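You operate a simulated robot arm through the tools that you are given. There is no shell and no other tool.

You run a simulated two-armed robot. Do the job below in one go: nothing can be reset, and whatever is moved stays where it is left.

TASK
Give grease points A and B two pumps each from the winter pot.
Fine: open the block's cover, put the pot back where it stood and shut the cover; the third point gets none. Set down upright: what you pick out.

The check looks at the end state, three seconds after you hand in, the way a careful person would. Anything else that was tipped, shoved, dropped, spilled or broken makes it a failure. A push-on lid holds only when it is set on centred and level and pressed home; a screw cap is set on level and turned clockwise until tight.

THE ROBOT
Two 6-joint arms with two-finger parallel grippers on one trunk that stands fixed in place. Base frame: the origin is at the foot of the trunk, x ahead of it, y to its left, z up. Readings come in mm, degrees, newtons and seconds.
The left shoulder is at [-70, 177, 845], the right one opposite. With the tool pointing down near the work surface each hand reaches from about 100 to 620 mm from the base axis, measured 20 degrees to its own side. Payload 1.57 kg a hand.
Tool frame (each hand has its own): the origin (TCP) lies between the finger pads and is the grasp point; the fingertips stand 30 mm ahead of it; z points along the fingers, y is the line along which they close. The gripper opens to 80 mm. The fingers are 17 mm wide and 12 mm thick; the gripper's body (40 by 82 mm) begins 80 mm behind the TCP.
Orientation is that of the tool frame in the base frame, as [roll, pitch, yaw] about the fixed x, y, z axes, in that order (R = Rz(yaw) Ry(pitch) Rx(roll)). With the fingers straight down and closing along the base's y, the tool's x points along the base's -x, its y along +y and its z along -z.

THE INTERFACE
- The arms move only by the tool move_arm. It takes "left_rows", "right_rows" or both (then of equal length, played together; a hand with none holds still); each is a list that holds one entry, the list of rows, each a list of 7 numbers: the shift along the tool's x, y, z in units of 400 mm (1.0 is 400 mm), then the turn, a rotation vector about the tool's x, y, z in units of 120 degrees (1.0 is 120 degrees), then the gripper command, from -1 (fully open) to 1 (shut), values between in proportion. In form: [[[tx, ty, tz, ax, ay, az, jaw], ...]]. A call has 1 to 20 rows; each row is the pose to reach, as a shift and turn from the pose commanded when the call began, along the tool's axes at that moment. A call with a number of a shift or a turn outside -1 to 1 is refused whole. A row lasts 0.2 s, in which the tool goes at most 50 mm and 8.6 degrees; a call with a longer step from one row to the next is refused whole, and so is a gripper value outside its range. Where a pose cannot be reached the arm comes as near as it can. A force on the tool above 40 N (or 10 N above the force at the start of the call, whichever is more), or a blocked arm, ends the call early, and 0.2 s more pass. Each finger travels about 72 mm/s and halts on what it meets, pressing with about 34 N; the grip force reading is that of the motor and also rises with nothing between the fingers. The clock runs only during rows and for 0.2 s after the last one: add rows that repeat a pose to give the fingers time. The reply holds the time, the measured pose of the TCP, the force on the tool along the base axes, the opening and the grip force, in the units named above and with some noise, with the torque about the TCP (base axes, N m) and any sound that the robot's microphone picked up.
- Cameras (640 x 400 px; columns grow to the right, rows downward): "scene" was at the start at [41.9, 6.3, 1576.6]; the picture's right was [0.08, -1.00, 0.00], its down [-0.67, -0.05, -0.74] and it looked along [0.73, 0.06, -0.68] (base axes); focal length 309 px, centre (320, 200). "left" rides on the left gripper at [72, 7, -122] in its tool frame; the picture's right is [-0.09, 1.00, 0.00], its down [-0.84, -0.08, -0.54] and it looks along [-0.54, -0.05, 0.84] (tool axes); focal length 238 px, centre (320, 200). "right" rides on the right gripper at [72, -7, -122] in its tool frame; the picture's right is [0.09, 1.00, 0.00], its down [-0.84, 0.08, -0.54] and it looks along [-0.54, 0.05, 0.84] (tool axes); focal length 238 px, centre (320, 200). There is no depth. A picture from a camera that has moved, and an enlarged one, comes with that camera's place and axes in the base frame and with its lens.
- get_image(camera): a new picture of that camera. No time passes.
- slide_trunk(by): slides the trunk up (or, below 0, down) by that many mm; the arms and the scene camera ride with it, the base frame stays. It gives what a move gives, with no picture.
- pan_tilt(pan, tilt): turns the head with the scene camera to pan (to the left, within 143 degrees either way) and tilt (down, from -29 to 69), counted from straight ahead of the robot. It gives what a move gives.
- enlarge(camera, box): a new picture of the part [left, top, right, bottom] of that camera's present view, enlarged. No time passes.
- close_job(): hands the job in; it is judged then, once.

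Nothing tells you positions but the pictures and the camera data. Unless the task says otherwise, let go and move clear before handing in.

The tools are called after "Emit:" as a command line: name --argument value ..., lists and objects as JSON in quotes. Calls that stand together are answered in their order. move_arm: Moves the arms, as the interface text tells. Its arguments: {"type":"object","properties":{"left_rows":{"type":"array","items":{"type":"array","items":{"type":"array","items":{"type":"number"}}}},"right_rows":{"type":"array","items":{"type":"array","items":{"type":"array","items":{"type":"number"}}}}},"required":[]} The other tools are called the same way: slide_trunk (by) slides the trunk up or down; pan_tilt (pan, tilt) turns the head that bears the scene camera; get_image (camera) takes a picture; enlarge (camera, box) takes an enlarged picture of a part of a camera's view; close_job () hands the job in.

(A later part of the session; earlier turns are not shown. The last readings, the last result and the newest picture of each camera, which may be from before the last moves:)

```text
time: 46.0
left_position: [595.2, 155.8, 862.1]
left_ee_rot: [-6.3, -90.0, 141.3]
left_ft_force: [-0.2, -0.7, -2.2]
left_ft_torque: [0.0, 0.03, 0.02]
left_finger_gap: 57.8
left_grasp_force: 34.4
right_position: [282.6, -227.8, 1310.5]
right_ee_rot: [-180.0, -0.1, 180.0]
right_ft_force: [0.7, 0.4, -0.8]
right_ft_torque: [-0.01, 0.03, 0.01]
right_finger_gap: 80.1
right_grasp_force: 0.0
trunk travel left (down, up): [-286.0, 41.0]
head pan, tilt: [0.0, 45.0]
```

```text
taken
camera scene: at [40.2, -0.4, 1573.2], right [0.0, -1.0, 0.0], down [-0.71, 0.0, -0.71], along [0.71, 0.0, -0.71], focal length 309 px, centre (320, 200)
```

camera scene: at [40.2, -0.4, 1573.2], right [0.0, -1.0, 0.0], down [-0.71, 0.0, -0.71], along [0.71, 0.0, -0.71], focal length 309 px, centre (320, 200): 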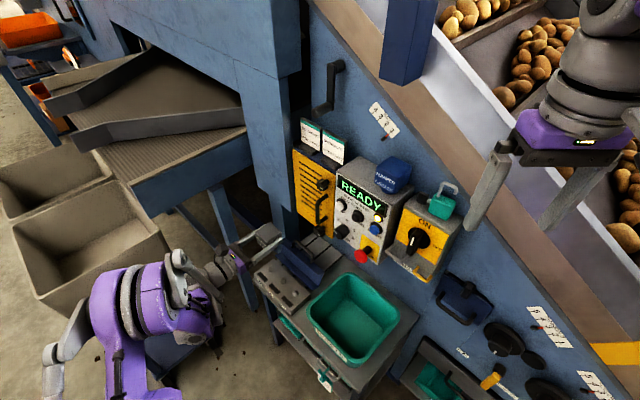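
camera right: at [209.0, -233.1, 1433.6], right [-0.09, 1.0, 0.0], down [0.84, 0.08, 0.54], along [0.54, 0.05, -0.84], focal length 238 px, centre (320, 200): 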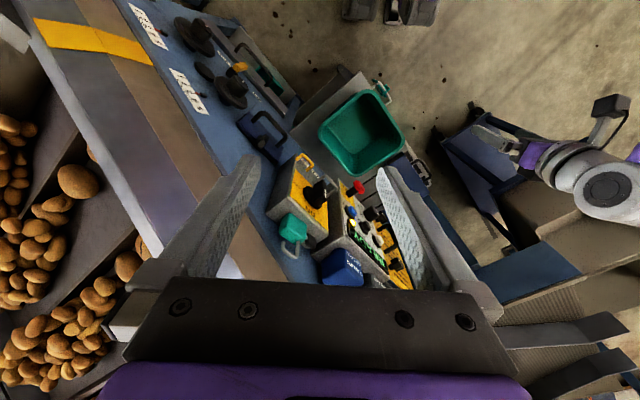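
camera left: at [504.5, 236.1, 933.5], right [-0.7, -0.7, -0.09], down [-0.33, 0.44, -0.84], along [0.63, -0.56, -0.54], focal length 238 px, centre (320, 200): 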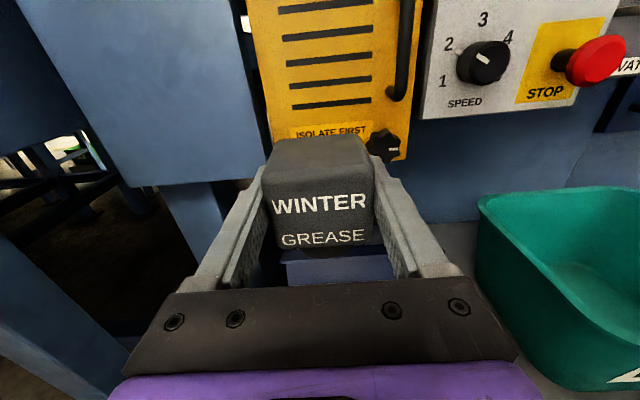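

The pot hovers near the block. I bring the right hand's camera around for a side view of nipples and pot foot (staying above the waste bin).

Emit:
move_arm --right_rows '[[[-0.033, 0.047, 0.1, 0, 0, 0, 1], [-0.067, 0.093, 0.2, 0, 0, 0, 1], [-0.1, 0.14, 0.3, 0, 0, 0, 1], [-0.133, 0.187, 0.4, 0, 0, 0, 1], [-0.167, 0.233, 0.5, 0, 0, 0, 1], [-0.2, 0.28, 0.6, 0, 0, 0, 1], [-0.2, 0.28, 0.6, 0, 0, 0, 1]]]'

Emit:
get_image --camera "right"

Emit:
get_image --camera "scene"

```text
time: 47.6
left_position: [593.8, 154.2, 863.4]
left_ee_rot: [-10.3, -89.9, 145.1]
left_ft_force: [-0.4, 0.0, -2.6]
left_ft_torque: [-0.03, 0.05, -0.01]
left_finger_gap: 57.5
left_grasp_force: 34.1
right_position: [360.3, -117.5, 1074.4]
right_ee_rot: [-180.0, 0.0, 179.9]
right_ft_force: [-0.1, 1.0, -0.2]
right_ft_torque: [0.02, -0.01, -0.02]
right_finger_gap: 0.2
right_grasp_force: 21.3
trunk travel left (down, up): [-286.0, 41.0]
head pan, tilt: [0.0, 45.0]
```

```text
taken
camera right: at [287.2, -123.0, 1196.9], right [-0.09, 1.0, 0.0], down [0.84, 0.08, 0.54], along [0.54, 0.05, -0.84], focal length 238 px, centre (320, 200)
```

right: 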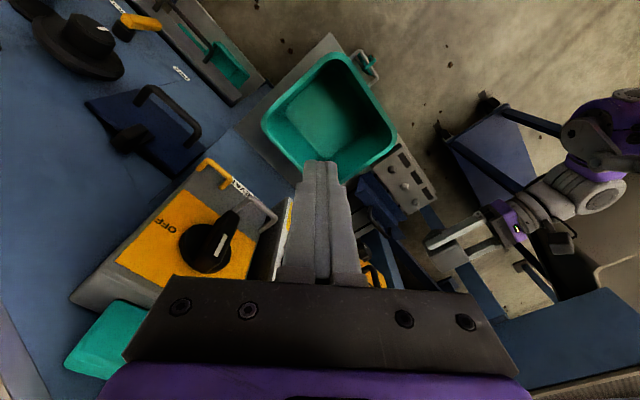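

```text
taken
camera scene: at [39.9, -0.3, 1573.1], right [0.0, -1.0, 0.0], down [-0.71, 0.0, -0.71], along [0.71, 0.0, -0.71], focal length 309 px, centre (320, 200)
```

scene: 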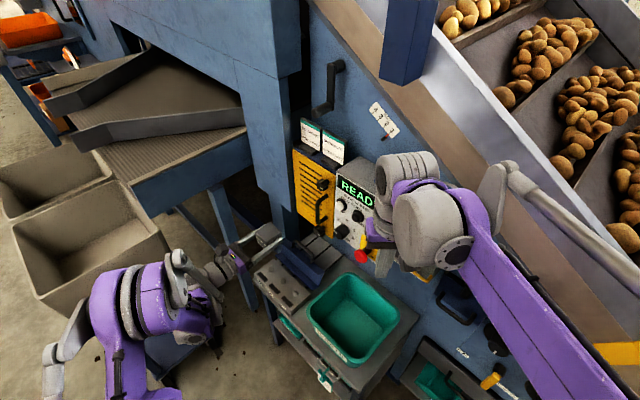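

Path is clear; I complete the right hand's move and rotation to the side-view pose, kept above the bin rim.

Emit:
move_arm --right_rows '[[[-0.0289, 0.0414, 0.0891, -0.0128, -0.0308, -0.0525, 1], [-0.0577, 0.0829, 0.1781, -0.0255, -0.0616, -0.1051, 1], [-0.0866, 0.1243, 0.2672, -0.0383, -0.0924, -0.1576, 1], [-0.1154, 0.1657, 0.3563, -0.051, -0.1231, -0.2101, 1], [-0.1443, 0.2071, 0.4454, -0.0638, -0.1539, -0.2626, 1], [-0.1731, 0.2486, 0.5344, -0.0765, -0.1847, -0.3152, 1], [-0.202, 0.29, 0.6235, -0.0893, -0.2155, -0.3677, 1], [-0.202, 0.29, 0.6235, -0.0893, -0.2155, -0.3677, 1]]]'

Emit:
get_image --camera "right"

Emit:
get_image --camera "scene"

```text
time: 49.4
left_position: [594.6, 155.1, 862.4]
left_ee_rot: [171.0, -90.0, -35.9]
left_ft_force: [0.1, 0.8, -2.7]
left_ft_torque: [0.02, 0.03, 0.0]
left_finger_gap: 57.7
left_grasp_force: 33.9
right_position: [444.2, -2.7, 822.5]
right_ee_rot: [-180.0, 27.4, -134.9]
right_ft_force: [0.2, -0.3, 0.3]
right_ft_torque: [-0.02, 0.0, -0.01]
right_finger_gap: 0.1
right_grasp_force: 21.7
trunk travel left (down, up): [-286.0, 41.0]
head pan, tilt: [0.0, 45.0]
```

```text
taken
camera right: at [362.6, -91.7, 898.1], right [-0.76, 0.65, -0.04], down [0.29, 0.41, 0.87], along [0.58, 0.65, -0.5], focal length 238 px, centre (320, 200)
```

right: 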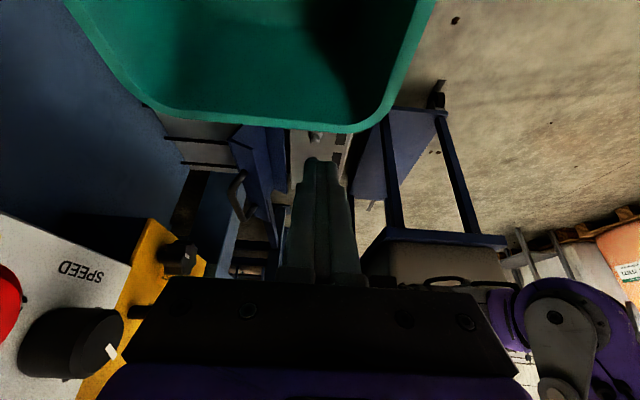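

```text
taken
camera scene: at [39.8, -0.2, 1573.1], right [0.0, -1.0, 0.0], down [-0.71, 0.0, -0.71], along [0.71, 0.0, -0.71], focal length 309 px, centre (320, 200)
```

scene: 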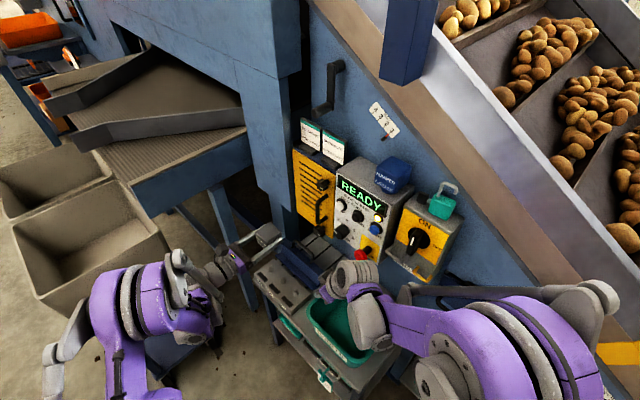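

The right view is upside-down and its closed fingers block the centre; I open them to see between.

Emit:
move_arm --right_rows '[[[0, 0, 0, 0, 0, 0, 0], [0, 0, 0, 0, 0, 0, -0.6], [0, 0, 0, 0, 0, 0, -1], [0, 0, 0, 0, 0, 0, -1], [0, 0, 0, 0, 0, 0, -1]]]'

Emit:
get_image --camera "right"

```text
time: 50.6
left_position: [594.7, 153.7, 862.4]
left_ee_rot: [29.9, -90.0, 105.0]
left_ft_force: [0.1, 0.3, -2.9]
left_ft_torque: [0.05, 0.03, 0.01]
left_finger_gap: 57.8
left_grasp_force: 33.8
right_position: [444.5, -2.4, 821.7]
right_ee_rot: [-180.0, 27.4, -135.1]
right_ft_force: [1.3, -0.2, -0.8]
right_ft_torque: [0.0, 0.03, 0.01]
right_finger_gap: 80.0
right_grasp_force: 0.0
trunk travel left (down, up): [-286.0, 41.0]
head pan, tilt: [0.0, 45.0]
```

```text
taken
camera right: at [363.0, -91.7, 898.4], right [-0.76, 0.65, -0.04], down [0.3, 0.4, 0.87], along [0.58, 0.65, -0.5], focal length 238 px, centre (320, 200)
```

right: 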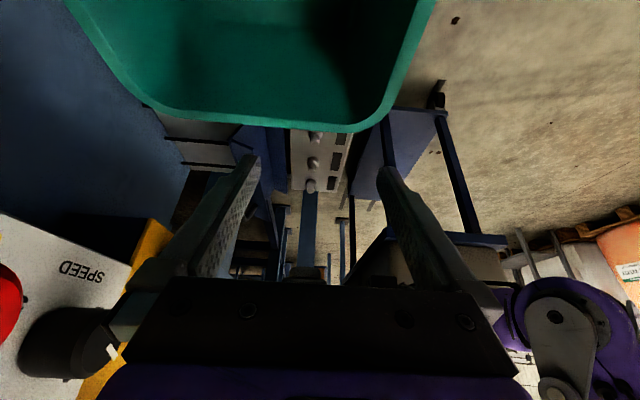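

Now nipples C, B, A are visible in the right view. I enlarge to refine their positions.

Emit:
enlarge --camera "right" --box '[260, 110, 380, 210]'

Emit:
enlarge --camera "scene" --box '[220, 210, 340, 300]'

```text
4.00 times, centred on (320, 160) of right
camera zoom: at [363.0, -91.7, 898.4], right [-0.76, 0.65, -0.04], down [0.3, 0.4, 0.87], along [0.58, 0.65, -0.5], focal length 953 px, centre (320, 360)
```

zoom: 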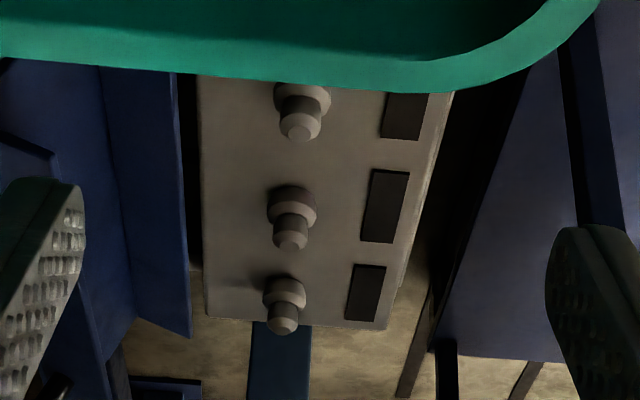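

```text
4.44 times, centred on (280, 255) of scene
camera zoom: at [40.5, -0.2, 1573.1], right [0.0, -1.0, 0.0], down [-0.71, 0.0, -0.71], along [0.71, 0.0, -0.71], focal length 1372 px, centre (498, -44)
```

zoom: 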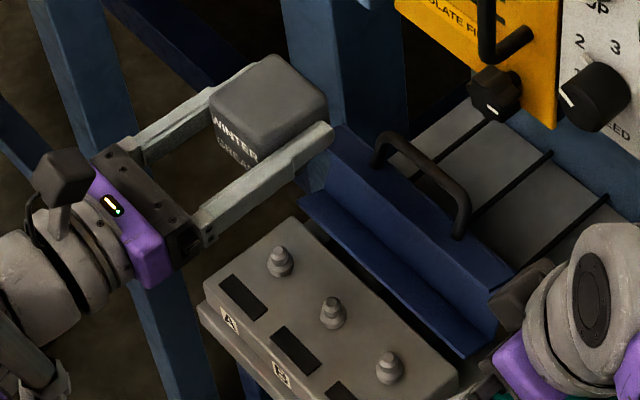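

Nipple positions agree (A u≈555, B u≈492, row at h≈319, tops z≈672). I zoom on the held pot to measure its offset from the tool centre.

Emit:
enlarge --camera "scene" --box '[250, 210, 310, 255]'

Emit:
enlarge --camera "left" --box '[220, 120, 420, 280]'

```text
8.89 times, centred on (280, 232) of scene
camera zoom: at [40.5, -0.2, 1573.1], right [0.0, -1.0, 0.0], down [-0.71, 0.0, -0.71], along [0.71, 0.0, -0.71], focal length 2743 px, centre (676, -89)
```

zoom: 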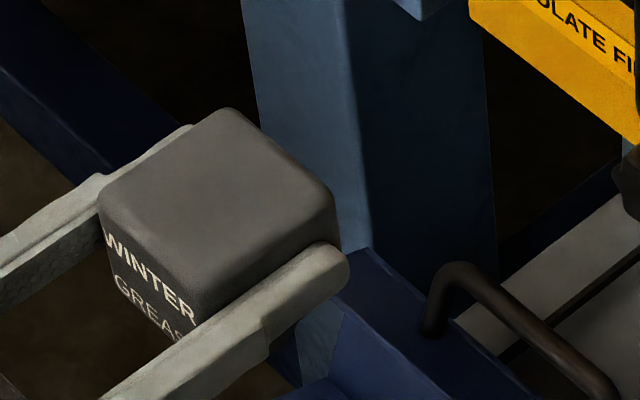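

```text
2.50 times, centred on (320, 200) of left
camera zoom: at [504.7, 236.1, 933.6], right [-0.7, -0.7, -0.09], down [-0.33, 0.44, -0.84], along [0.63, -0.56, -0.54], focal length 596 px, centre (320, 200)
```

zoom: 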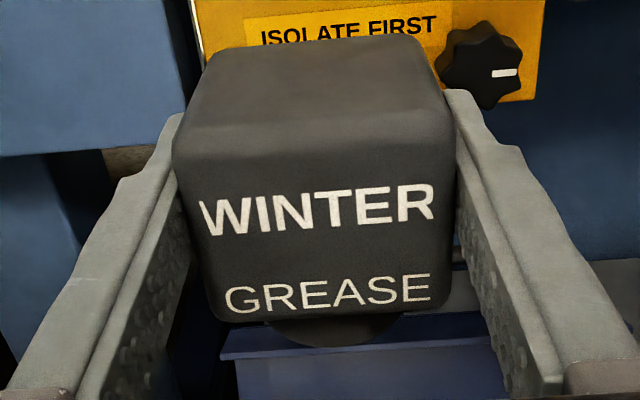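

The pot sits centred in the grip, its foot about 7 mm ahead of the tool centre and bottom ~42 mm below. I move above A and lower to ~25 mm over its nipple, then check from all cameras.

Emit:
move_arm --left_rows '[[[0, -0.03, 0.0028, 0, 0, 0, 1], [-0.05, -0.0618, 0.0028, 0, 0, 0, 1], [-0.13, -0.0618, 0.0028, 0, 0, 0, 1], [-0.22, -0.0618, 0.0028, 0, 0, 0, 1], [-0.28, -0.0618, 0.0028, 0, 0, 0, 1], [-0.305, -0.0618, 0.0028, 0, 0, 0, 1], [-0.305, -0.0618, 0.0028, 0, 0, 0, 1]]]'

Emit:
get_image --camera "right"

Emit:
enlarge --camera "right" --box '[260, 110, 380, 230]'

Emit:
enlarge --camera "scene" --box '[230, 230, 320, 300]'

Emit:
enlarge --camera "left" --box '[220, 120, 420, 280]'

```text
time: 52.2
left_position: [612.0, 169.4, 739.1]
left_ee_rot: [-159.7, -90.0, -65.4]
left_ft_force: [0.5, -0.7, -2.0]
left_ft_torque: [-0.02, 0.03, -0.01]
left_finger_gap: 57.8
left_grasp_force: 34.3
right_position: [443.5, -3.4, 822.5]
right_ee_rot: [179.9, 27.3, -135.0]
right_ft_force: [-0.7, 0.5, 0.1]
right_ft_torque: [0.02, -0.05, 0.02]
right_finger_gap: 80.0
right_grasp_force: 0.0
trunk travel left (down, up): [-286.0, 41.0]
head pan, tilt: [0.0, 45.0]
```

```text
taken
camera right: at [362.9, -91.7, 898.4], right [-0.76, 0.65, -0.04], down [0.3, 0.4, 0.87], along [0.58, 0.65, -0.5], focal length 238 px, centre (320, 200)
```

right: 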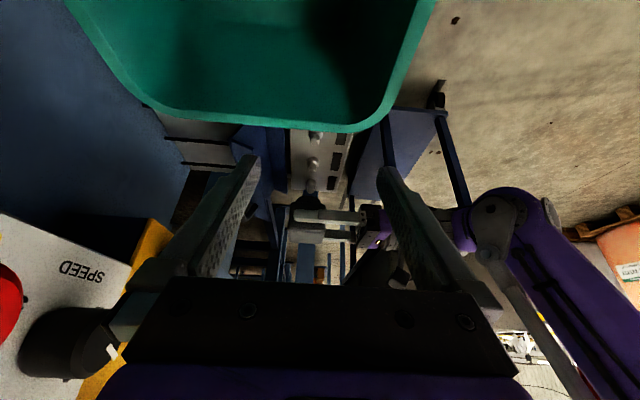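

```text
3.33 times, centred on (320, 170) of right
camera zoom: at [362.9, -91.7, 898.4], right [-0.76, 0.65, -0.04], down [0.3, 0.4, 0.87], along [0.58, 0.65, -0.5], focal length 794 px, centre (320, 300)
```

zoom: 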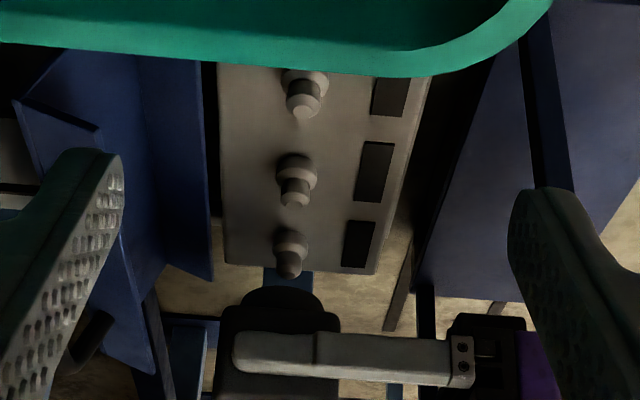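

```text
5.71 times, centred on (275, 265) of scene
camera zoom: at [40.5, -0.2, 1573.2], right [0.0, -1.0, 0.0], down [-0.71, 0.0, -0.71], along [0.71, 0.0, -0.71], focal length 1764 px, centre (577, -171)
```

zoom: 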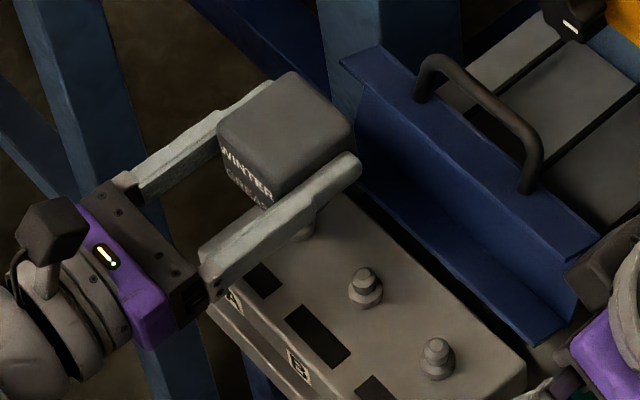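

```text
2.50 times, centred on (320, 200) of left
camera zoom: at [522.9, 250.8, 810.8], right [-0.7, -0.7, -0.09], down [-0.33, 0.44, -0.84], along [0.63, -0.56, -0.54], focal length 596 px, centre (320, 200)
```

zoom: 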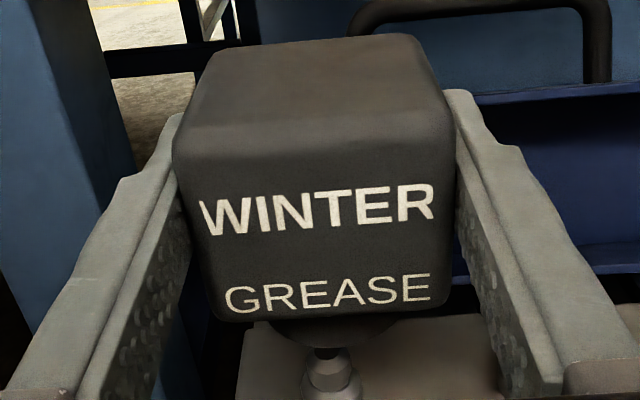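

Alignment looks good: u matches, and the foot is ~2 mm too far toward the panel. I correct by 2 mm and lower 18 mm to just above the nipple.

Emit:
move_arm --left_rows '[[[0, 0, -0.005, 0, 0, 0, 1], [-0.02, 0, -0.005, 0, 0, 0, 1], [-0.045, 0, -0.005, 0, 0, 0, 1], [-0.045, 0, -0.005, 0, 0, 0, 1]]]'

Emit:
enlarge --camera "right" --box '[280, 150, 340, 210]'

Emit:
enlarge --camera "left" --box '[270, 220, 370, 280]'

Emit:
enlarge --camera "scene" --box '[255, 235, 315, 280]'

```text
time: 53.2
left_position: [609.3, 169.8, 722.0]
left_ee_rot: [23.1, -90.0, 112.0]
left_ft_force: [-0.1, -0.2, -1.8]
left_ft_torque: [0.01, 0.02, 0.02]
left_finger_gap: 57.6
left_grasp_force: 34.3
right_position: [444.1, -3.0, 822.5]
right_ee_rot: [179.9, 27.2, -135.0]
right_ft_force: [0.3, 0.0, -0.3]
right_ft_torque: [0.01, 0.04, 0.01]
right_finger_gap: 80.2
right_grasp_force: 0.0
trunk travel left (down, up): [-286.0, 41.0]
head pan, tilt: [0.0, 45.0]
```

```text
6.67 times, centred on (310, 180) of right
camera zoom: at [362.9, -91.7, 898.4], right [-0.76, 0.65, -0.04], down [0.3, 0.4, 0.87], along [0.58, 0.65, -0.5], focal length 1589 px, centre (387, 333)
```

zoom: 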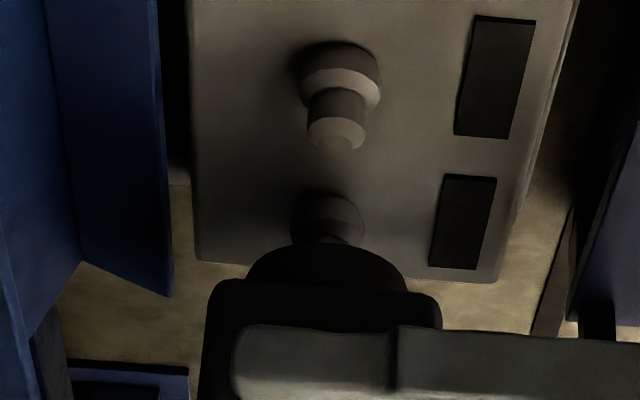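

```text
6.40 times, centred on (320, 250) of left
camera zoom: at [519.6, 251.6, 793.3], right [-0.7, -0.7, -0.09], down [-0.33, 0.44, -0.84], along [0.63, -0.56, -0.54], focal length 1525 px, centre (320, -120)
```

zoom: 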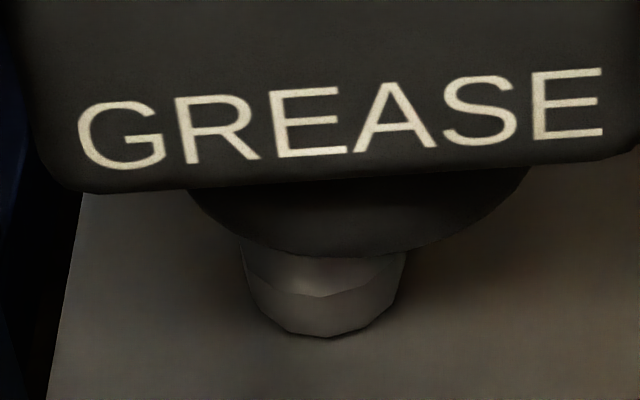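

```text
8.89 times, centred on (285, 258) of scene
camera zoom: at [40.5, -0.2, 1573.1], right [0.0, -1.0, 0.0], down [-0.71, 0.0, -0.71], along [0.71, 0.0, -0.71], focal length 2743 px, centre (631, -311)
```

zoom: 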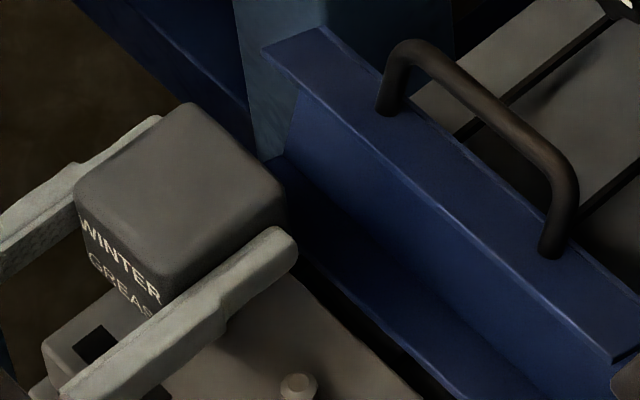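

From the left close-up the foot is about 6 mm too far toward the C side of nipple A, while the front-to-back alignment is within 1 mm. I shift 6 mm toward +u and look again.

Emit:
move_arm --left_rows '[[[0, -0.0075, 0, 0, 0, 0, 1], [0, -0.015, 0.001, 0, 0, 0, 1], [0, -0.015, 0.001, 0, 0, 0, 1]]]'

Emit:
enlarge --camera "right" --box '[280, 150, 340, 210]'

Emit:
enlarge --camera "left" --box '[270, 220, 370, 280]'

```text
time: 54.0
left_position: [613.6, 174.2, 723.2]
left_ee_rot: [27.8, -90.0, 107.3]
left_ft_force: [0.0, 0.4, -3.0]
left_ft_torque: [0.01, 0.0, -0.01]
left_finger_gap: 57.4
left_grasp_force: 33.6
right_position: [444.0, -3.7, 822.8]
right_ee_rot: [180.0, 27.4, -135.0]
right_ft_force: [0.2, 0.3, 0.2]
right_ft_torque: [0.01, 0.02, -0.01]
right_finger_gap: 80.0
right_grasp_force: 0.1
trunk travel left (down, up): [-286.0, 41.0]
head pan, tilt: [0.0, 45.0]
```

```text
6.67 times, centred on (310, 180) of right
camera zoom: at [363.0, -91.7, 898.4], right [-0.76, 0.65, -0.04], down [0.3, 0.4, 0.87], along [0.58, 0.65, -0.5], focal length 1589 px, centre (387, 333)
```

zoom: 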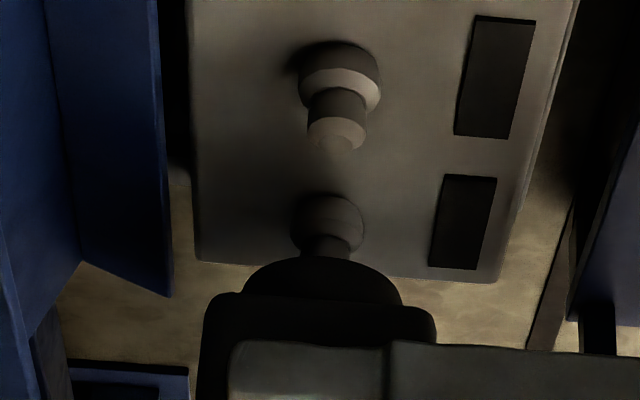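

```text
6.40 times, centred on (320, 250) of left
camera zoom: at [524.1, 254.9, 794.0], right [-0.7, -0.7, -0.09], down [-0.33, 0.44, -0.84], along [0.63, -0.56, -0.54], focal length 1525 px, centre (320, -120)
```

zoom: 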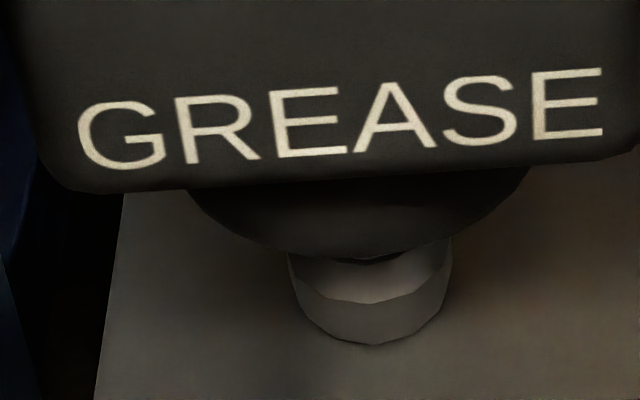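

Now the foot is centred over nipple A within about 1 mm. I lower slowly until contact.

Emit:
move_arm --left_rows '[[[-0.005, 0, 0, 0, 0, 0, 1], [-0.01, 0, 0, 0, 0, 0, 1], [-0.015, 0, 0, 0, 0, 0, 1], [-0.015, 0, 0, 0, 0, 0, 1]]]'

Emit:
enlarge --camera "right" --box '[280, 150, 340, 210]'

```text
time: 55.0
left_position: [613.0, 174.6, 716.9]
left_ee_rot: [-161.4, -90.0, -63.7]
left_ft_force: [0.7, 0.5, -0.2]
left_ft_torque: [0.02, -0.04, 0.03]
left_finger_gap: 57.5
left_grasp_force: 34.2
right_position: [444.1, -2.6, 822.2]
right_ee_rot: [-179.9, 27.3, -135.0]
right_ft_force: [-0.3, 0.8, -0.4]
right_ft_torque: [-0.01, -0.01, 0.03]
right_finger_gap: 80.1
right_grasp_force: 0.0
trunk travel left (down, up): [-286.0, 41.0]
head pan, tilt: [0.0, 45.0]
```

```text
6.67 times, centred on (310, 180) of right
camera zoom: at [362.9, -91.7, 898.4], right [-0.76, 0.65, -0.04], down [0.3, 0.4, 0.87], along [0.58, 0.65, -0.5], focal length 1589 px, centre (387, 333)
```

zoom: 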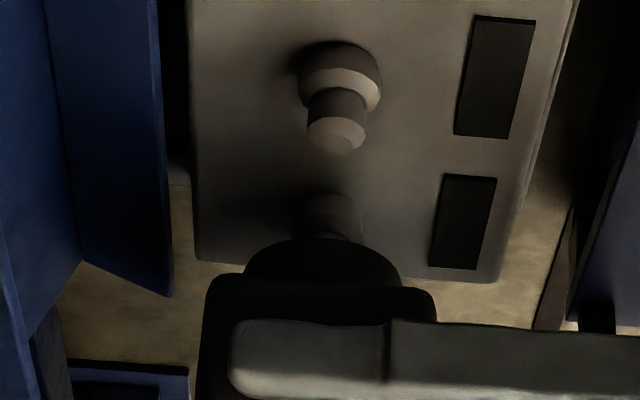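

The weight just left the tool: contact. I press on in 1 mm steps to feel the pump stroke.

Emit:
move_arm --left_rows '[[[-0.0025, 0, 0, 0, 0, 0, 1], [-0.005, 0, 0, 0, 0, 0, 1], [-0.005, 0, 0, 0, 0, 0, 1]]]'

```text
time: 55.8
left_position: [613.9, 172.1, 714.4]
left_ee_rot: [-167.4, -90.0, -57.6]
left_ft_force: [0.4, 0.7, 0.6]
left_ft_torque: [0.03, 0.0, 0.03]
left_finger_gap: 57.9
left_grasp_force: 33.5
right_position: [444.4, -3.7, 822.6]
right_ee_rot: [-180.0, 27.3, -135.0]
right_ft_force: [0.2, 0.0, -0.1]
right_ft_torque: [-0.03, 0.01, -0.03]
right_finger_gap: 79.8
right_grasp_force: 0.2
trunk travel left (down, up): [-286.0, 41.0]
head pan, tilt: [0.0, 45.0]
```

Only ~3 N of push, rising slowly — it feels like a spring. I press 3 mm more.

Emit:
move_arm --left_rows '[[[-0.0025, 0, 0, 0, 0, 0, 1], [-0.005, 0, 0, 0, 0, 0, 1], [-0.0075, 0, 0, 0, 0, 0, 1], [-0.0075, 0, 0, 0, 0, 0, 1]]]'

Emit:
enlarge --camera "right" --box '[280, 150, 340, 210]'

Emit:
enlarge --camera "left" --box '[220, 120, 420, 280]'

```text
time: 56.8
left_position: [613.4, 174.1, 712.7]
left_ee_rot: [-3.1, -90.0, 138.0]
left_ft_force: [-0.2, -2.5, 2.8]
left_ft_torque: [-0.13, 0.0, -0.03]
left_finger_gap: 57.8
left_grasp_force: 33.9
right_position: [444.5, -4.5, 822.1]
right_ee_rot: [-180.0, 27.3, -135.0]
right_ft_force: [-0.3, -0.2, 0.2]
right_ft_torque: [0.01, 0.03, -0.02]
right_finger_gap: 79.7
right_grasp_force: 0.1
trunk travel left (down, up): [-286.0, 41.0]
head pan, tilt: [0.0, 45.0]
```

```text
6.67 times, centred on (310, 180) of right
camera zoom: at [362.6, -91.9, 898.5], right [-0.76, 0.65, -0.04], down [0.3, 0.4, 0.87], along [0.58, 0.65, -0.5], focal length 1589 px, centre (387, 333)
```

zoom: 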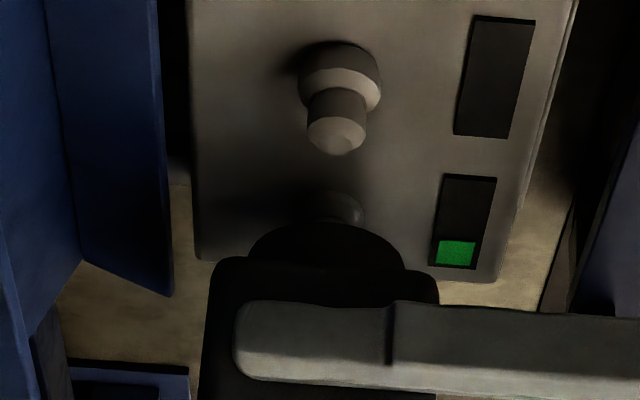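

```text
2.50 times, centred on (320, 200) of left
camera zoom: at [523.8, 255.3, 783.4], right [-0.7, -0.7, -0.09], down [-0.33, 0.44, -0.84], along [0.63, -0.56, -0.54], focal length 596 px, centre (320, 200)
```

zoom: 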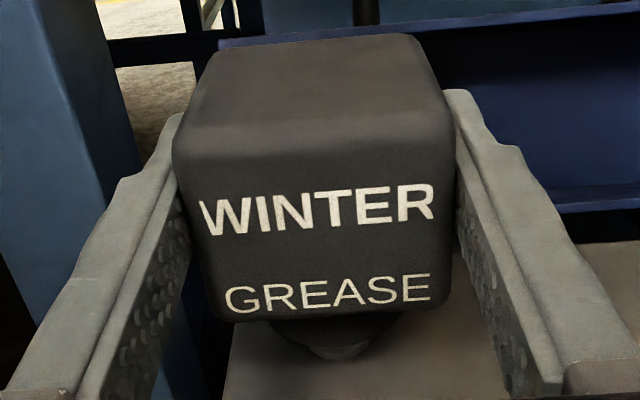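

A's window now shows one green bar — the first pump registered. I release by rising 12 mm and check that the bar stays at one.

Emit:
move_arm --left_rows '[[[0.0075, 0, 0, 0, 0, 0, 1], [0.015, 0, 0, 0, 0, 0, 1], [0.0225, 0, 0, 0, 0, 0, 1], [0.03, 0, 0, 0, 0, 0, 1], [0.03, 0, 0, 0, 0, 0, 1]]]'

Emit:
enlarge --camera "right" --box '[280, 150, 340, 210]'

Emit:
enlarge --camera "left" --box '[270, 220, 370, 280]'

```text
time: 58.0
left_position: [615.4, 173.9, 724.2]
left_ee_rot: [-150.3, -89.9, -74.6]
left_ft_force: [-0.2, -0.4, -2.4]
left_ft_torque: [-0.01, 0.03, 0.01]
left_finger_gap: 57.8
left_grasp_force: 33.9
right_position: [444.6, -3.3, 823.1]
right_ee_rot: [-179.9, 27.3, -134.9]
right_ft_force: [-0.3, 0.7, 0.2]
right_ft_torque: [0.0, 0.01, 0.03]
right_finger_gap: 80.1
right_grasp_force: 0.0
trunk travel left (down, up): [-286.0, 41.0]
head pan, tilt: [0.0, 45.0]
```

```text
6.67 times, centred on (310, 180) of right
camera zoom: at [363.0, -91.7, 898.4], right [-0.76, 0.65, -0.04], down [0.3, 0.4, 0.87], along [0.58, 0.65, -0.5], focal length 1589 px, centre (387, 333)
```

zoom: 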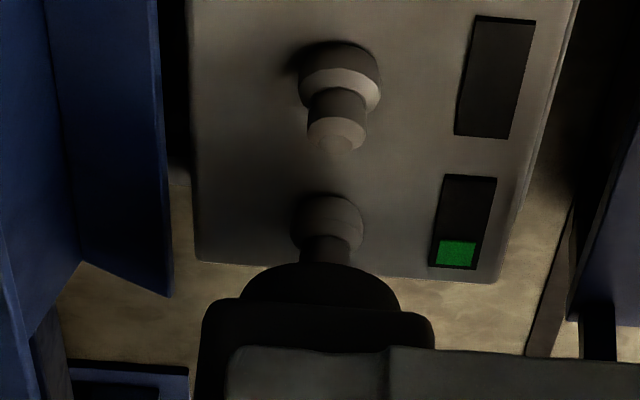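

```text
6.40 times, centred on (320, 250) of left
camera zoom: at [524.8, 255.1, 795.3], right [-0.7, -0.7, -0.09], down [-0.33, 0.44, -0.84], along [0.63, -0.56, -0.54], focal length 1525 px, centre (320, -120)
```

zoom: 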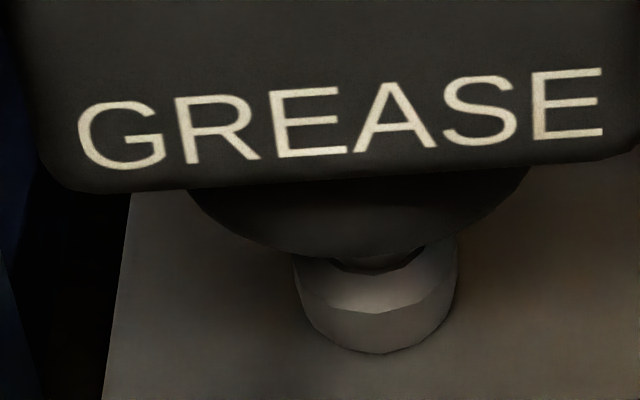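

One bar holds. I press again with the same 12 mm stroke for A's second pump.

Emit:
move_arm --left_rows '[[[-0.0075, 0, 0, 0, 0, 0, 1], [-0.015, 0, 0, 0, 0, 0, 1], [-0.02, 0, 0, 0, 0, 0, 1], [-0.025, 0, 0, 0, 0, 0, 1], [-0.03, 0, 0, 0, 0, 0, 1], [-0.03, 0, 0, 0, 0, 0, 1]]]'

Emit:
enlarge --camera "right" --box '[280, 150, 340, 210]'

```text
time: 59.4
left_position: [614.0, 173.3, 711.9]
left_ee_rot: [1.7, -89.9, 133.3]
left_ft_force: [2.0, 1.1, 2.9]
left_ft_torque: [0.07, -0.08, 0.02]
left_finger_gap: 57.9
left_grasp_force: 34.3
right_position: [444.1, -3.5, 823.0]
right_ee_rot: [-179.9, 27.2, -135.0]
right_ft_force: [0.1, 0.0, 0.4]
right_ft_torque: [0.01, -0.01, 0.0]
right_finger_gap: 80.0
right_grasp_force: 0.0
trunk travel left (down, up): [-286.0, 41.0]
head pan, tilt: [0.0, 45.0]
```

```text
6.67 times, centred on (310, 180) of right
camera zoom: at [362.7, -91.7, 898.5], right [-0.76, 0.65, -0.04], down [0.3, 0.4, 0.87], along [0.58, 0.65, -0.5], focal length 1589 px, centre (387, 333)
```

zoom: 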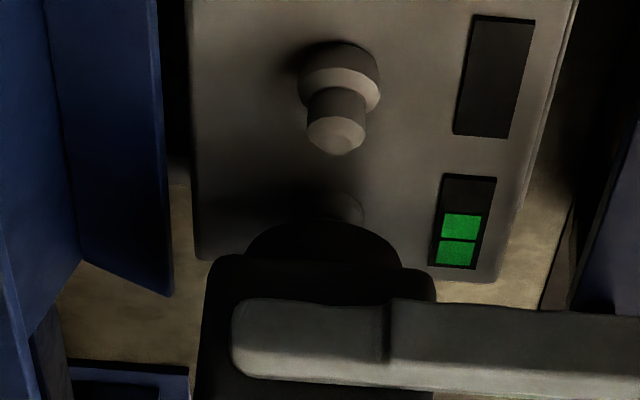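

A shows two bars. I lift 40 mm clear, shift 62.6 mm to B, and come down to just above its nipple.

Emit:
move_arm --left_rows '[[[0.02, 0, 0, 0, 0, 0, 1], [0.05, 0, 0, 0, 0, 0, 1], [0.1, 0, 0, 0, 0, 0, 1], [0.1, 0, 0, 0, 0, 0, 1]]]'

Emit:
move_arm --left_rows '[[[0, 0.05, 0, 0, 0, 0, 1], [0, 0.1, 0, 0, 0, 0, 1], [0, 0.1565, -0.0005, 0, 0, 0, 1], [-0.03, 0.1565, -0.0005, 0, 0, 0, 1], [-0.06, 0.1565, -0.0005, 0, 0, 0, 1], [-0.06, 0.1565, -0.0005, 0, 0, 0, 1]]]'

Emit:
enlarge --camera "right" --box '[270, 130, 350, 210]'

Emit:
enlarge --camera "left" --box '[270, 220, 370, 280]'

Emit:
enlarge --camera "scene" --box '[250, 230, 330, 300]'

```text
time: 60.4
left_position: [615.1, 173.7, 751.1]
left_ee_rot: [50.9, -89.9, 84.1]
left_ft_force: [-0.3, 0.2, -2.3]
left_ft_torque: [0.02, 0.02, 0.01]
left_finger_gap: 57.8
left_grasp_force: 34.0
right_position: [444.0, -3.8, 823.3]
right_ee_rot: [179.9, 27.2, -135.0]
right_ft_force: [-0.3, 0.0, 0.4]
right_ft_torque: [0.0, -0.02, 0.02]
right_finger_gap: 79.9
right_grasp_force: 0.0
trunk travel left (down, up): [-286.0, 41.0]
head pan, tilt: [0.0, 45.0]
```

```text
time: 61.8
left_position: [569.7, 128.3, 728.6]
left_ee_rot: [25.9, -90.0, 109.0]
left_ft_force: [0.4, 0.1, -2.2]
left_ft_torque: [0.03, 0.04, -0.01]
left_finger_gap: 57.7
left_grasp_force: 33.6
right_position: [444.5, -3.2, 822.8]
right_ee_rot: [-180.0, 27.4, -135.0]
right_ft_force: [0.2, -0.3, 0.7]
right_ft_torque: [-0.01, 0.01, 0.01]
right_finger_gap: 80.0
right_grasp_force: 0.0
trunk travel left (down, up): [-286.0, 41.0]
head pan, tilt: [0.0, 45.0]
```

```text
5.00 times, centred on (310, 170) of right
camera zoom: at [363.0, -91.7, 898.4], right [-0.76, 0.65, -0.04], down [0.3, 0.4, 0.87], along [0.58, 0.65, -0.5], focal length 1192 px, centre (370, 350)
```

zoom: 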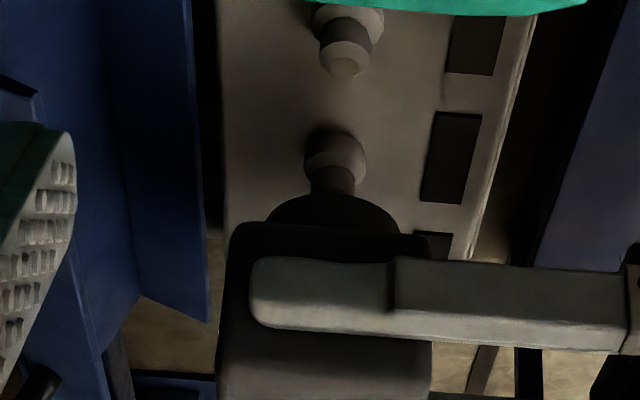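

```text
6.40 times, centred on (320, 250) of left
camera zoom: at [478.5, 210.3, 800.3], right [-0.7, -0.7, -0.09], down [-0.33, 0.44, -0.84], along [0.63, -0.56, -0.54], focal length 1525 px, centre (320, -120)
```

zoom: 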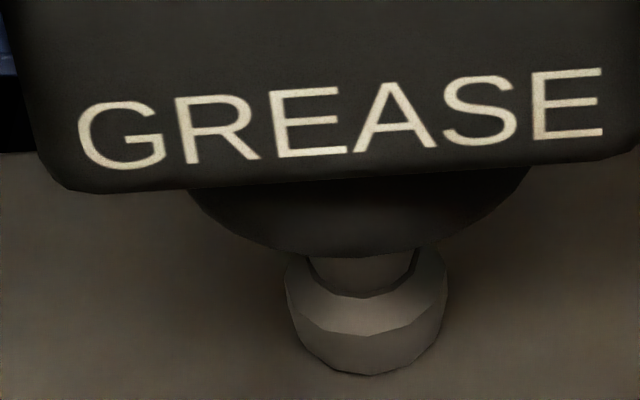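

```text
5.71 times, centred on (290, 265) of scene
camera zoom: at [40.5, -0.1, 1573.1], right [0.0, -1.0, 0.0], down [-0.71, 0.0, -0.71], along [0.71, 0.0, -0.71], focal length 1764 px, centre (491, -171)
```

zoom: 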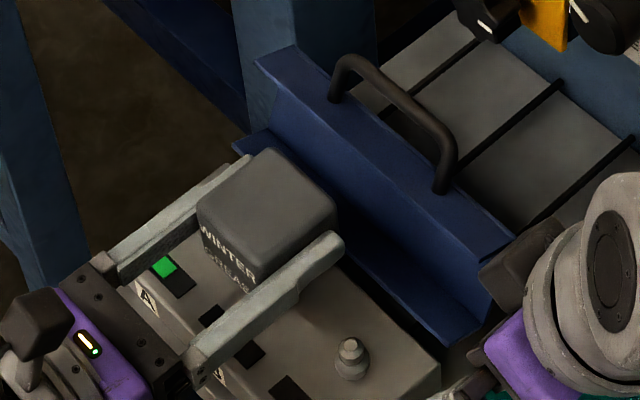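

The foot is within 2 mm of B's nipple; I trim 1 mm and press down to the same depth as at A.

Emit:
move_arm --left_rows '[[[-0.005, -0.0025, 0.002, 0, 0, 0, 1], [-0.0125, -0.0025, 0.002, 0, 0, 0, 1], [-0.02, -0.0025, 0.002, 0, 0, 0, 1], [-0.025, -0.0025, 0.002, 0, 0, 0, 1], [-0.03, -0.0025, 0.002, 0, 0, 0, 1], [-0.035, -0.0025, 0.002, 0, 0, 0, 1], [-0.0375, -0.0025, 0.002, 0, 0, 0, 1], [-0.0375, -0.0025, 0.002, 0, 0, 0, 1]]]'

Emit:
enlarge --camera "right" --box '[270, 130, 350, 210]'

```text
time: 63.6
left_position: [570.8, 129.3, 714.1]
left_ee_rot: [0.9, -89.8, 134.0]
left_ft_force: [-1.5, 0.5, 2.2]
left_ft_torque: [0.01, 0.03, 0.02]
left_finger_gap: 57.8
left_grasp_force: 34.1
right_position: [443.9, -3.9, 822.9]
right_ee_rot: [179.9, 27.2, -135.0]
right_ft_force: [0.5, -0.8, -0.5]
right_ft_torque: [-0.01, 0.01, -0.02]
right_finger_gap: 80.2
right_grasp_force: 0.0
trunk travel left (down, up): [-286.0, 41.0]
head pan, tilt: [0.0, 45.0]
```

```text
5.00 times, centred on (310, 170) of right
camera zoom: at [362.7, -91.7, 898.5], right [-0.76, 0.65, -0.04], down [0.3, 0.4, 0.87], along [0.58, 0.65, -0.5], focal length 1192 px, centre (370, 350)
```

zoom: 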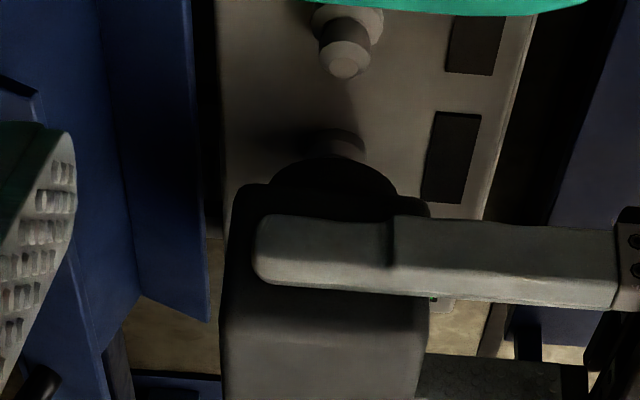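

B's window is still dark and the push is just 4.5 N; I press 1.5 mm further.

Emit:
move_arm --left_rows '[[[-0.002, 0, 0, 0, 0, 0, 1], [-0.00375, 0, 0, 0, 0, 0, 1], [-0.00375, 0, 0, 0, 0, 0, 1]]]'

Emit:
enlarge --camera "right" --box '[270, 130, 350, 210]'

```text
time: 64.4
left_position: [570.3, 129.4, 711.2]
left_ee_rot: [176.2, -90.0, -41.2]
left_ft_force: [-1.2, 2.5, 4.0]
left_ft_torque: [0.04, 0.0, 0.01]
left_finger_gap: 57.8
left_grasp_force: 34.2
right_position: [443.1, -1.9, 823.2]
right_ee_rot: [180.0, 27.2, -135.0]
right_ft_force: [-0.2, 0.3, 1.1]
right_ft_torque: [0.0, 0.0, 0.04]
right_finger_gap: 80.0
right_grasp_force: 0.0
trunk travel left (down, up): [-286.0, 41.0]
head pan, tilt: [0.0, 45.0]
```

```text
5.00 times, centred on (310, 170) of right
camera zoom: at [362.6, -91.7, 898.6], right [-0.76, 0.65, -0.04], down [0.3, 0.4, 0.87], along [0.58, 0.65, -0.5], focal length 1192 px, centre (370, 350)
```

zoom: 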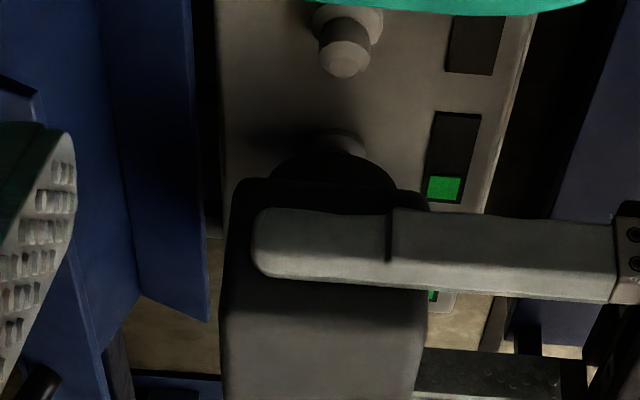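

B shows its first bar. I release 12 mm, then check.

Emit:
move_arm --left_rows '[[[0.0075, 0, 0, 0, 0, 0, 1], [0.015, 0, 0, 0, 0, 0, 1], [0.0225, 0, 0, 0, 0, 0, 1], [0.03, 0, 0, 0, 0, 0, 1], [0.03, 0, 0, 0, 0, 0, 1]]]'

Emit:
enlarge --camera "right" --box '[270, 130, 350, 210]'

Emit:
enlarge --camera "left" --box '[270, 220, 370, 280]'

```text
time: 65.6
left_position: [571.5, 129.0, 722.9]
left_ee_rot: [36.2, -90.0, 99.1]
left_ft_force: [-0.3, -0.4, -2.8]
left_ft_torque: [-0.01, 0.02, -0.01]
left_finger_gap: 57.8
left_grasp_force: 34.1
right_position: [444.1, -2.2, 822.6]
right_ee_rot: [-179.9, 27.3, -135.0]
right_ft_force: [0.5, 0.9, 0.5]
right_ft_torque: [0.01, 0.01, 0.03]
right_finger_gap: 80.0
right_grasp_force: 0.0
trunk travel left (down, up): [-286.0, 41.0]
head pan, tilt: [0.0, 45.0]
```

```text
5.00 times, centred on (310, 170) of right
camera zoom: at [363.0, -91.7, 898.3], right [-0.76, 0.65, -0.04], down [0.3, 0.4, 0.87], along [0.58, 0.65, -0.5], focal length 1192 px, centre (370, 350)
```

zoom: 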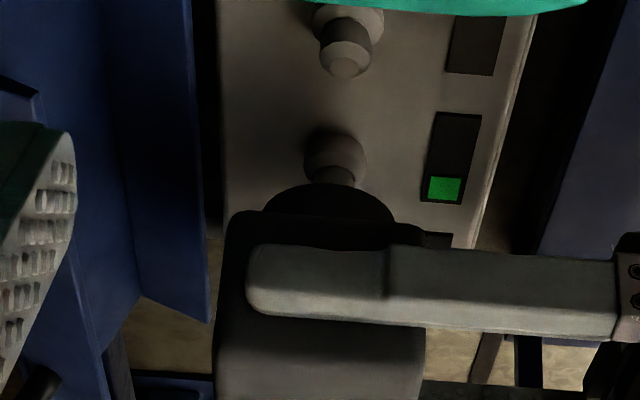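

```text
6.40 times, centred on (320, 250) of left
camera zoom: at [481.3, 211.0, 794.8], right [-0.7, -0.7, -0.09], down [-0.33, 0.44, -0.84], along [0.63, -0.56, -0.54], focal length 1525 px, centre (320, -120)
```

zoom: 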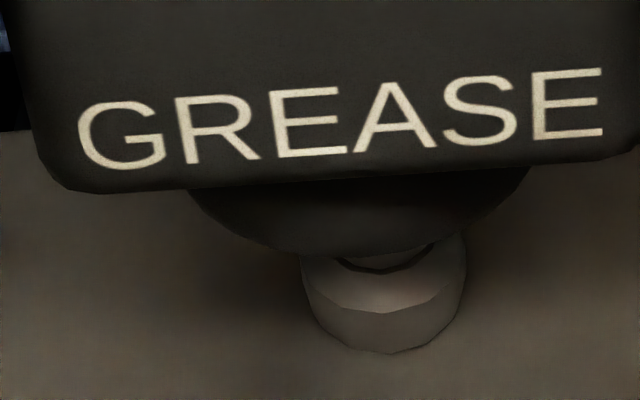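

One bar stays at B. I press again for the second pump.

Emit:
move_arm --left_rows '[[[-0.0075, 0, 0, 0, 0, 0, 1], [-0.015, 0, 0, 0, 0, 0, 1], [-0.02, 0, 0, 0, 0, 0, 1], [-0.025, 0, 0, 0, 0, 0, 1], [-0.03, 0, 0, 0, 0, 0, 1], [-0.03, 0, 0, 0, 0, 0, 1]]]'

Emit:
enlarge --camera "right" --box '[270, 130, 350, 210]'

```text
time: 67.0
left_position: [572.3, 130.9, 711.6]
left_ee_rot: [4.5, -89.8, 130.5]
left_ft_force: [1.3, 1.4, 2.9]
left_ft_torque: [-0.01, -0.05, 0.02]
left_finger_gap: 57.6
left_grasp_force: 33.8
right_position: [443.6, -4.1, 822.9]
right_ee_rot: [180.0, 27.3, -134.9]
right_ft_force: [-0.1, -0.1, 0.4]
right_ft_torque: [-0.01, 0.03, 0.02]
right_finger_gap: 79.8
right_grasp_force: 0.1
trunk travel left (down, up): [-286.0, 41.0]
head pan, tilt: [0.0, 45.0]
```

```text
5.00 times, centred on (310, 170) of right
camera zoom: at [362.8, -91.7, 898.5], right [-0.76, 0.65, -0.04], down [0.3, 0.4, 0.87], along [0.58, 0.65, -0.5], focal length 1192 px, centre (370, 350)
```

zoom: 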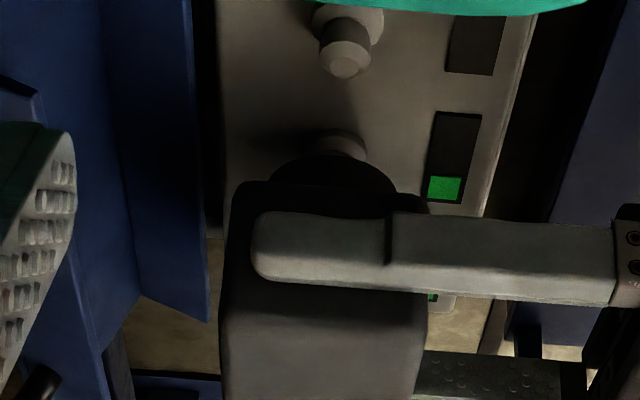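

Still one bar; a little more stroke is needed, so I press 1 mm further.

Emit:
move_arm --left_rows '[[[-0.0015, 0, 0, 0, 0, 0, 1], [-0.0025, 0, 0, 0, 0, 0, 1], [-0.0025, 0, 0, 0, 0, 0, 1]]]'

Emit:
enlarge --camera "right" --box '[270, 130, 350, 210]'

```text
time: 67.8
left_position: [571.3, 130.6, 711.1]
left_ee_rot: [1.3, -89.8, 133.6]
left_ft_force: [0.1, 1.8, 4.2]
left_ft_torque: [0.02, -0.02, 0.02]
left_finger_gap: 57.5
left_grasp_force: 34.0
right_position: [444.0, -4.2, 822.9]
right_ee_rot: [-180.0, 27.3, -135.1]
right_ft_force: [-0.3, 0.1, 0.0]
right_ft_torque: [0.01, 0.01, -0.02]
right_finger_gap: 79.8
right_grasp_force: 0.0
trunk travel left (down, up): [-286.0, 41.0]
head pan, tilt: [0.0, 45.0]
```

```text
5.00 times, centred on (310, 170) of right
camera zoom: at [362.6, -91.7, 898.5], right [-0.76, 0.65, -0.04], down [0.3, 0.4, 0.87], along [0.58, 0.65, -0.5], focal length 1192 px, centre (370, 350)
```

zoom: 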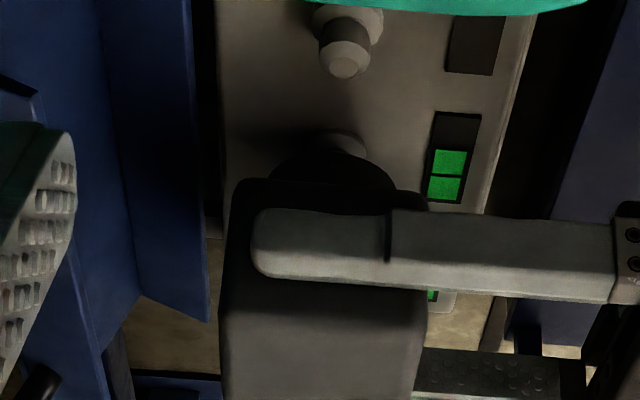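

B shows two bars. I lift the pot clear and verify the three windows.

Emit:
move_arm --left_rows '[[[0.02, 0, 0, 0, 0, 0, 1], [0.06, 0, 0, 0, 0, 0, 1], [0.12, 0, 0, 0, 0, 0, 1], [0.2, 0, 0, 0, 0, 0, 1], [0.28, 0, 0, 0, 0, 0, 1], [0.375, 0, 0, 0, 0, 0, 1], [0.375, 0, 0, 0, 0, 0, 1]]]'

Emit:
enlarge --camera "right" --box '[260, 110, 380, 210]'

Emit:
enlarge --camera "scene" --box '[230, 220, 330, 310]'

```text
time: 69.4
left_position: [571.5, 130.5, 861.2]
left_ee_rot: [-112.0, -90.0, -113.0]
left_ft_force: [0.5, -0.3, -2.2]
left_ft_torque: [0.02, -0.01, -0.01]
left_finger_gap: 57.9
left_grasp_force: 34.0
right_position: [445.3, -1.4, 822.5]
right_ee_rot: [180.0, 27.3, -134.9]
right_ft_force: [0.3, 0.4, 0.3]
right_ft_torque: [-0.01, -0.02, 0.03]
right_finger_gap: 80.0
right_grasp_force: 0.0
trunk travel left (down, up): [-286.0, 41.0]
head pan, tilt: [0.0, 45.0]
```

```text
4.00 times, centred on (320, 160) of right
camera zoom: at [363.3, -91.5, 898.2], right [-0.76, 0.65, -0.04], down [0.3, 0.4, 0.87], along [0.58, 0.65, -0.5], focal length 953 px, centre (320, 360)
```

zoom: 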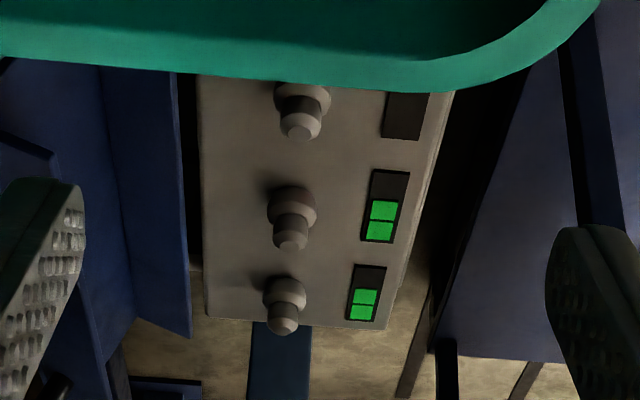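

```text
4.44 times, centred on (280, 265) of scene
camera zoom: at [41.1, 0.2, 1573.1], right [0.0, -1.0, 0.0], down [-0.71, 0.0, -0.71], along [0.71, 0.0, -0.71], focal length 1372 px, centre (498, -89)
```

zoom: 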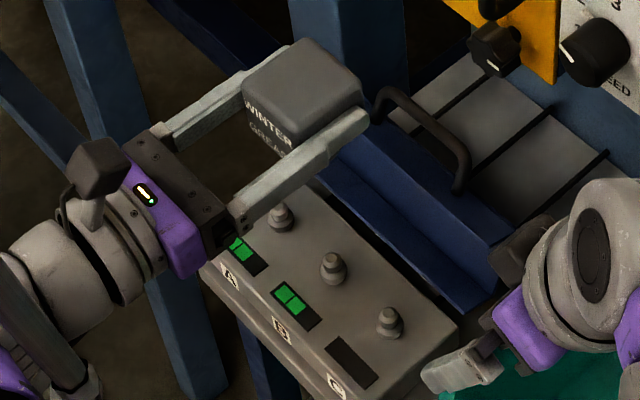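

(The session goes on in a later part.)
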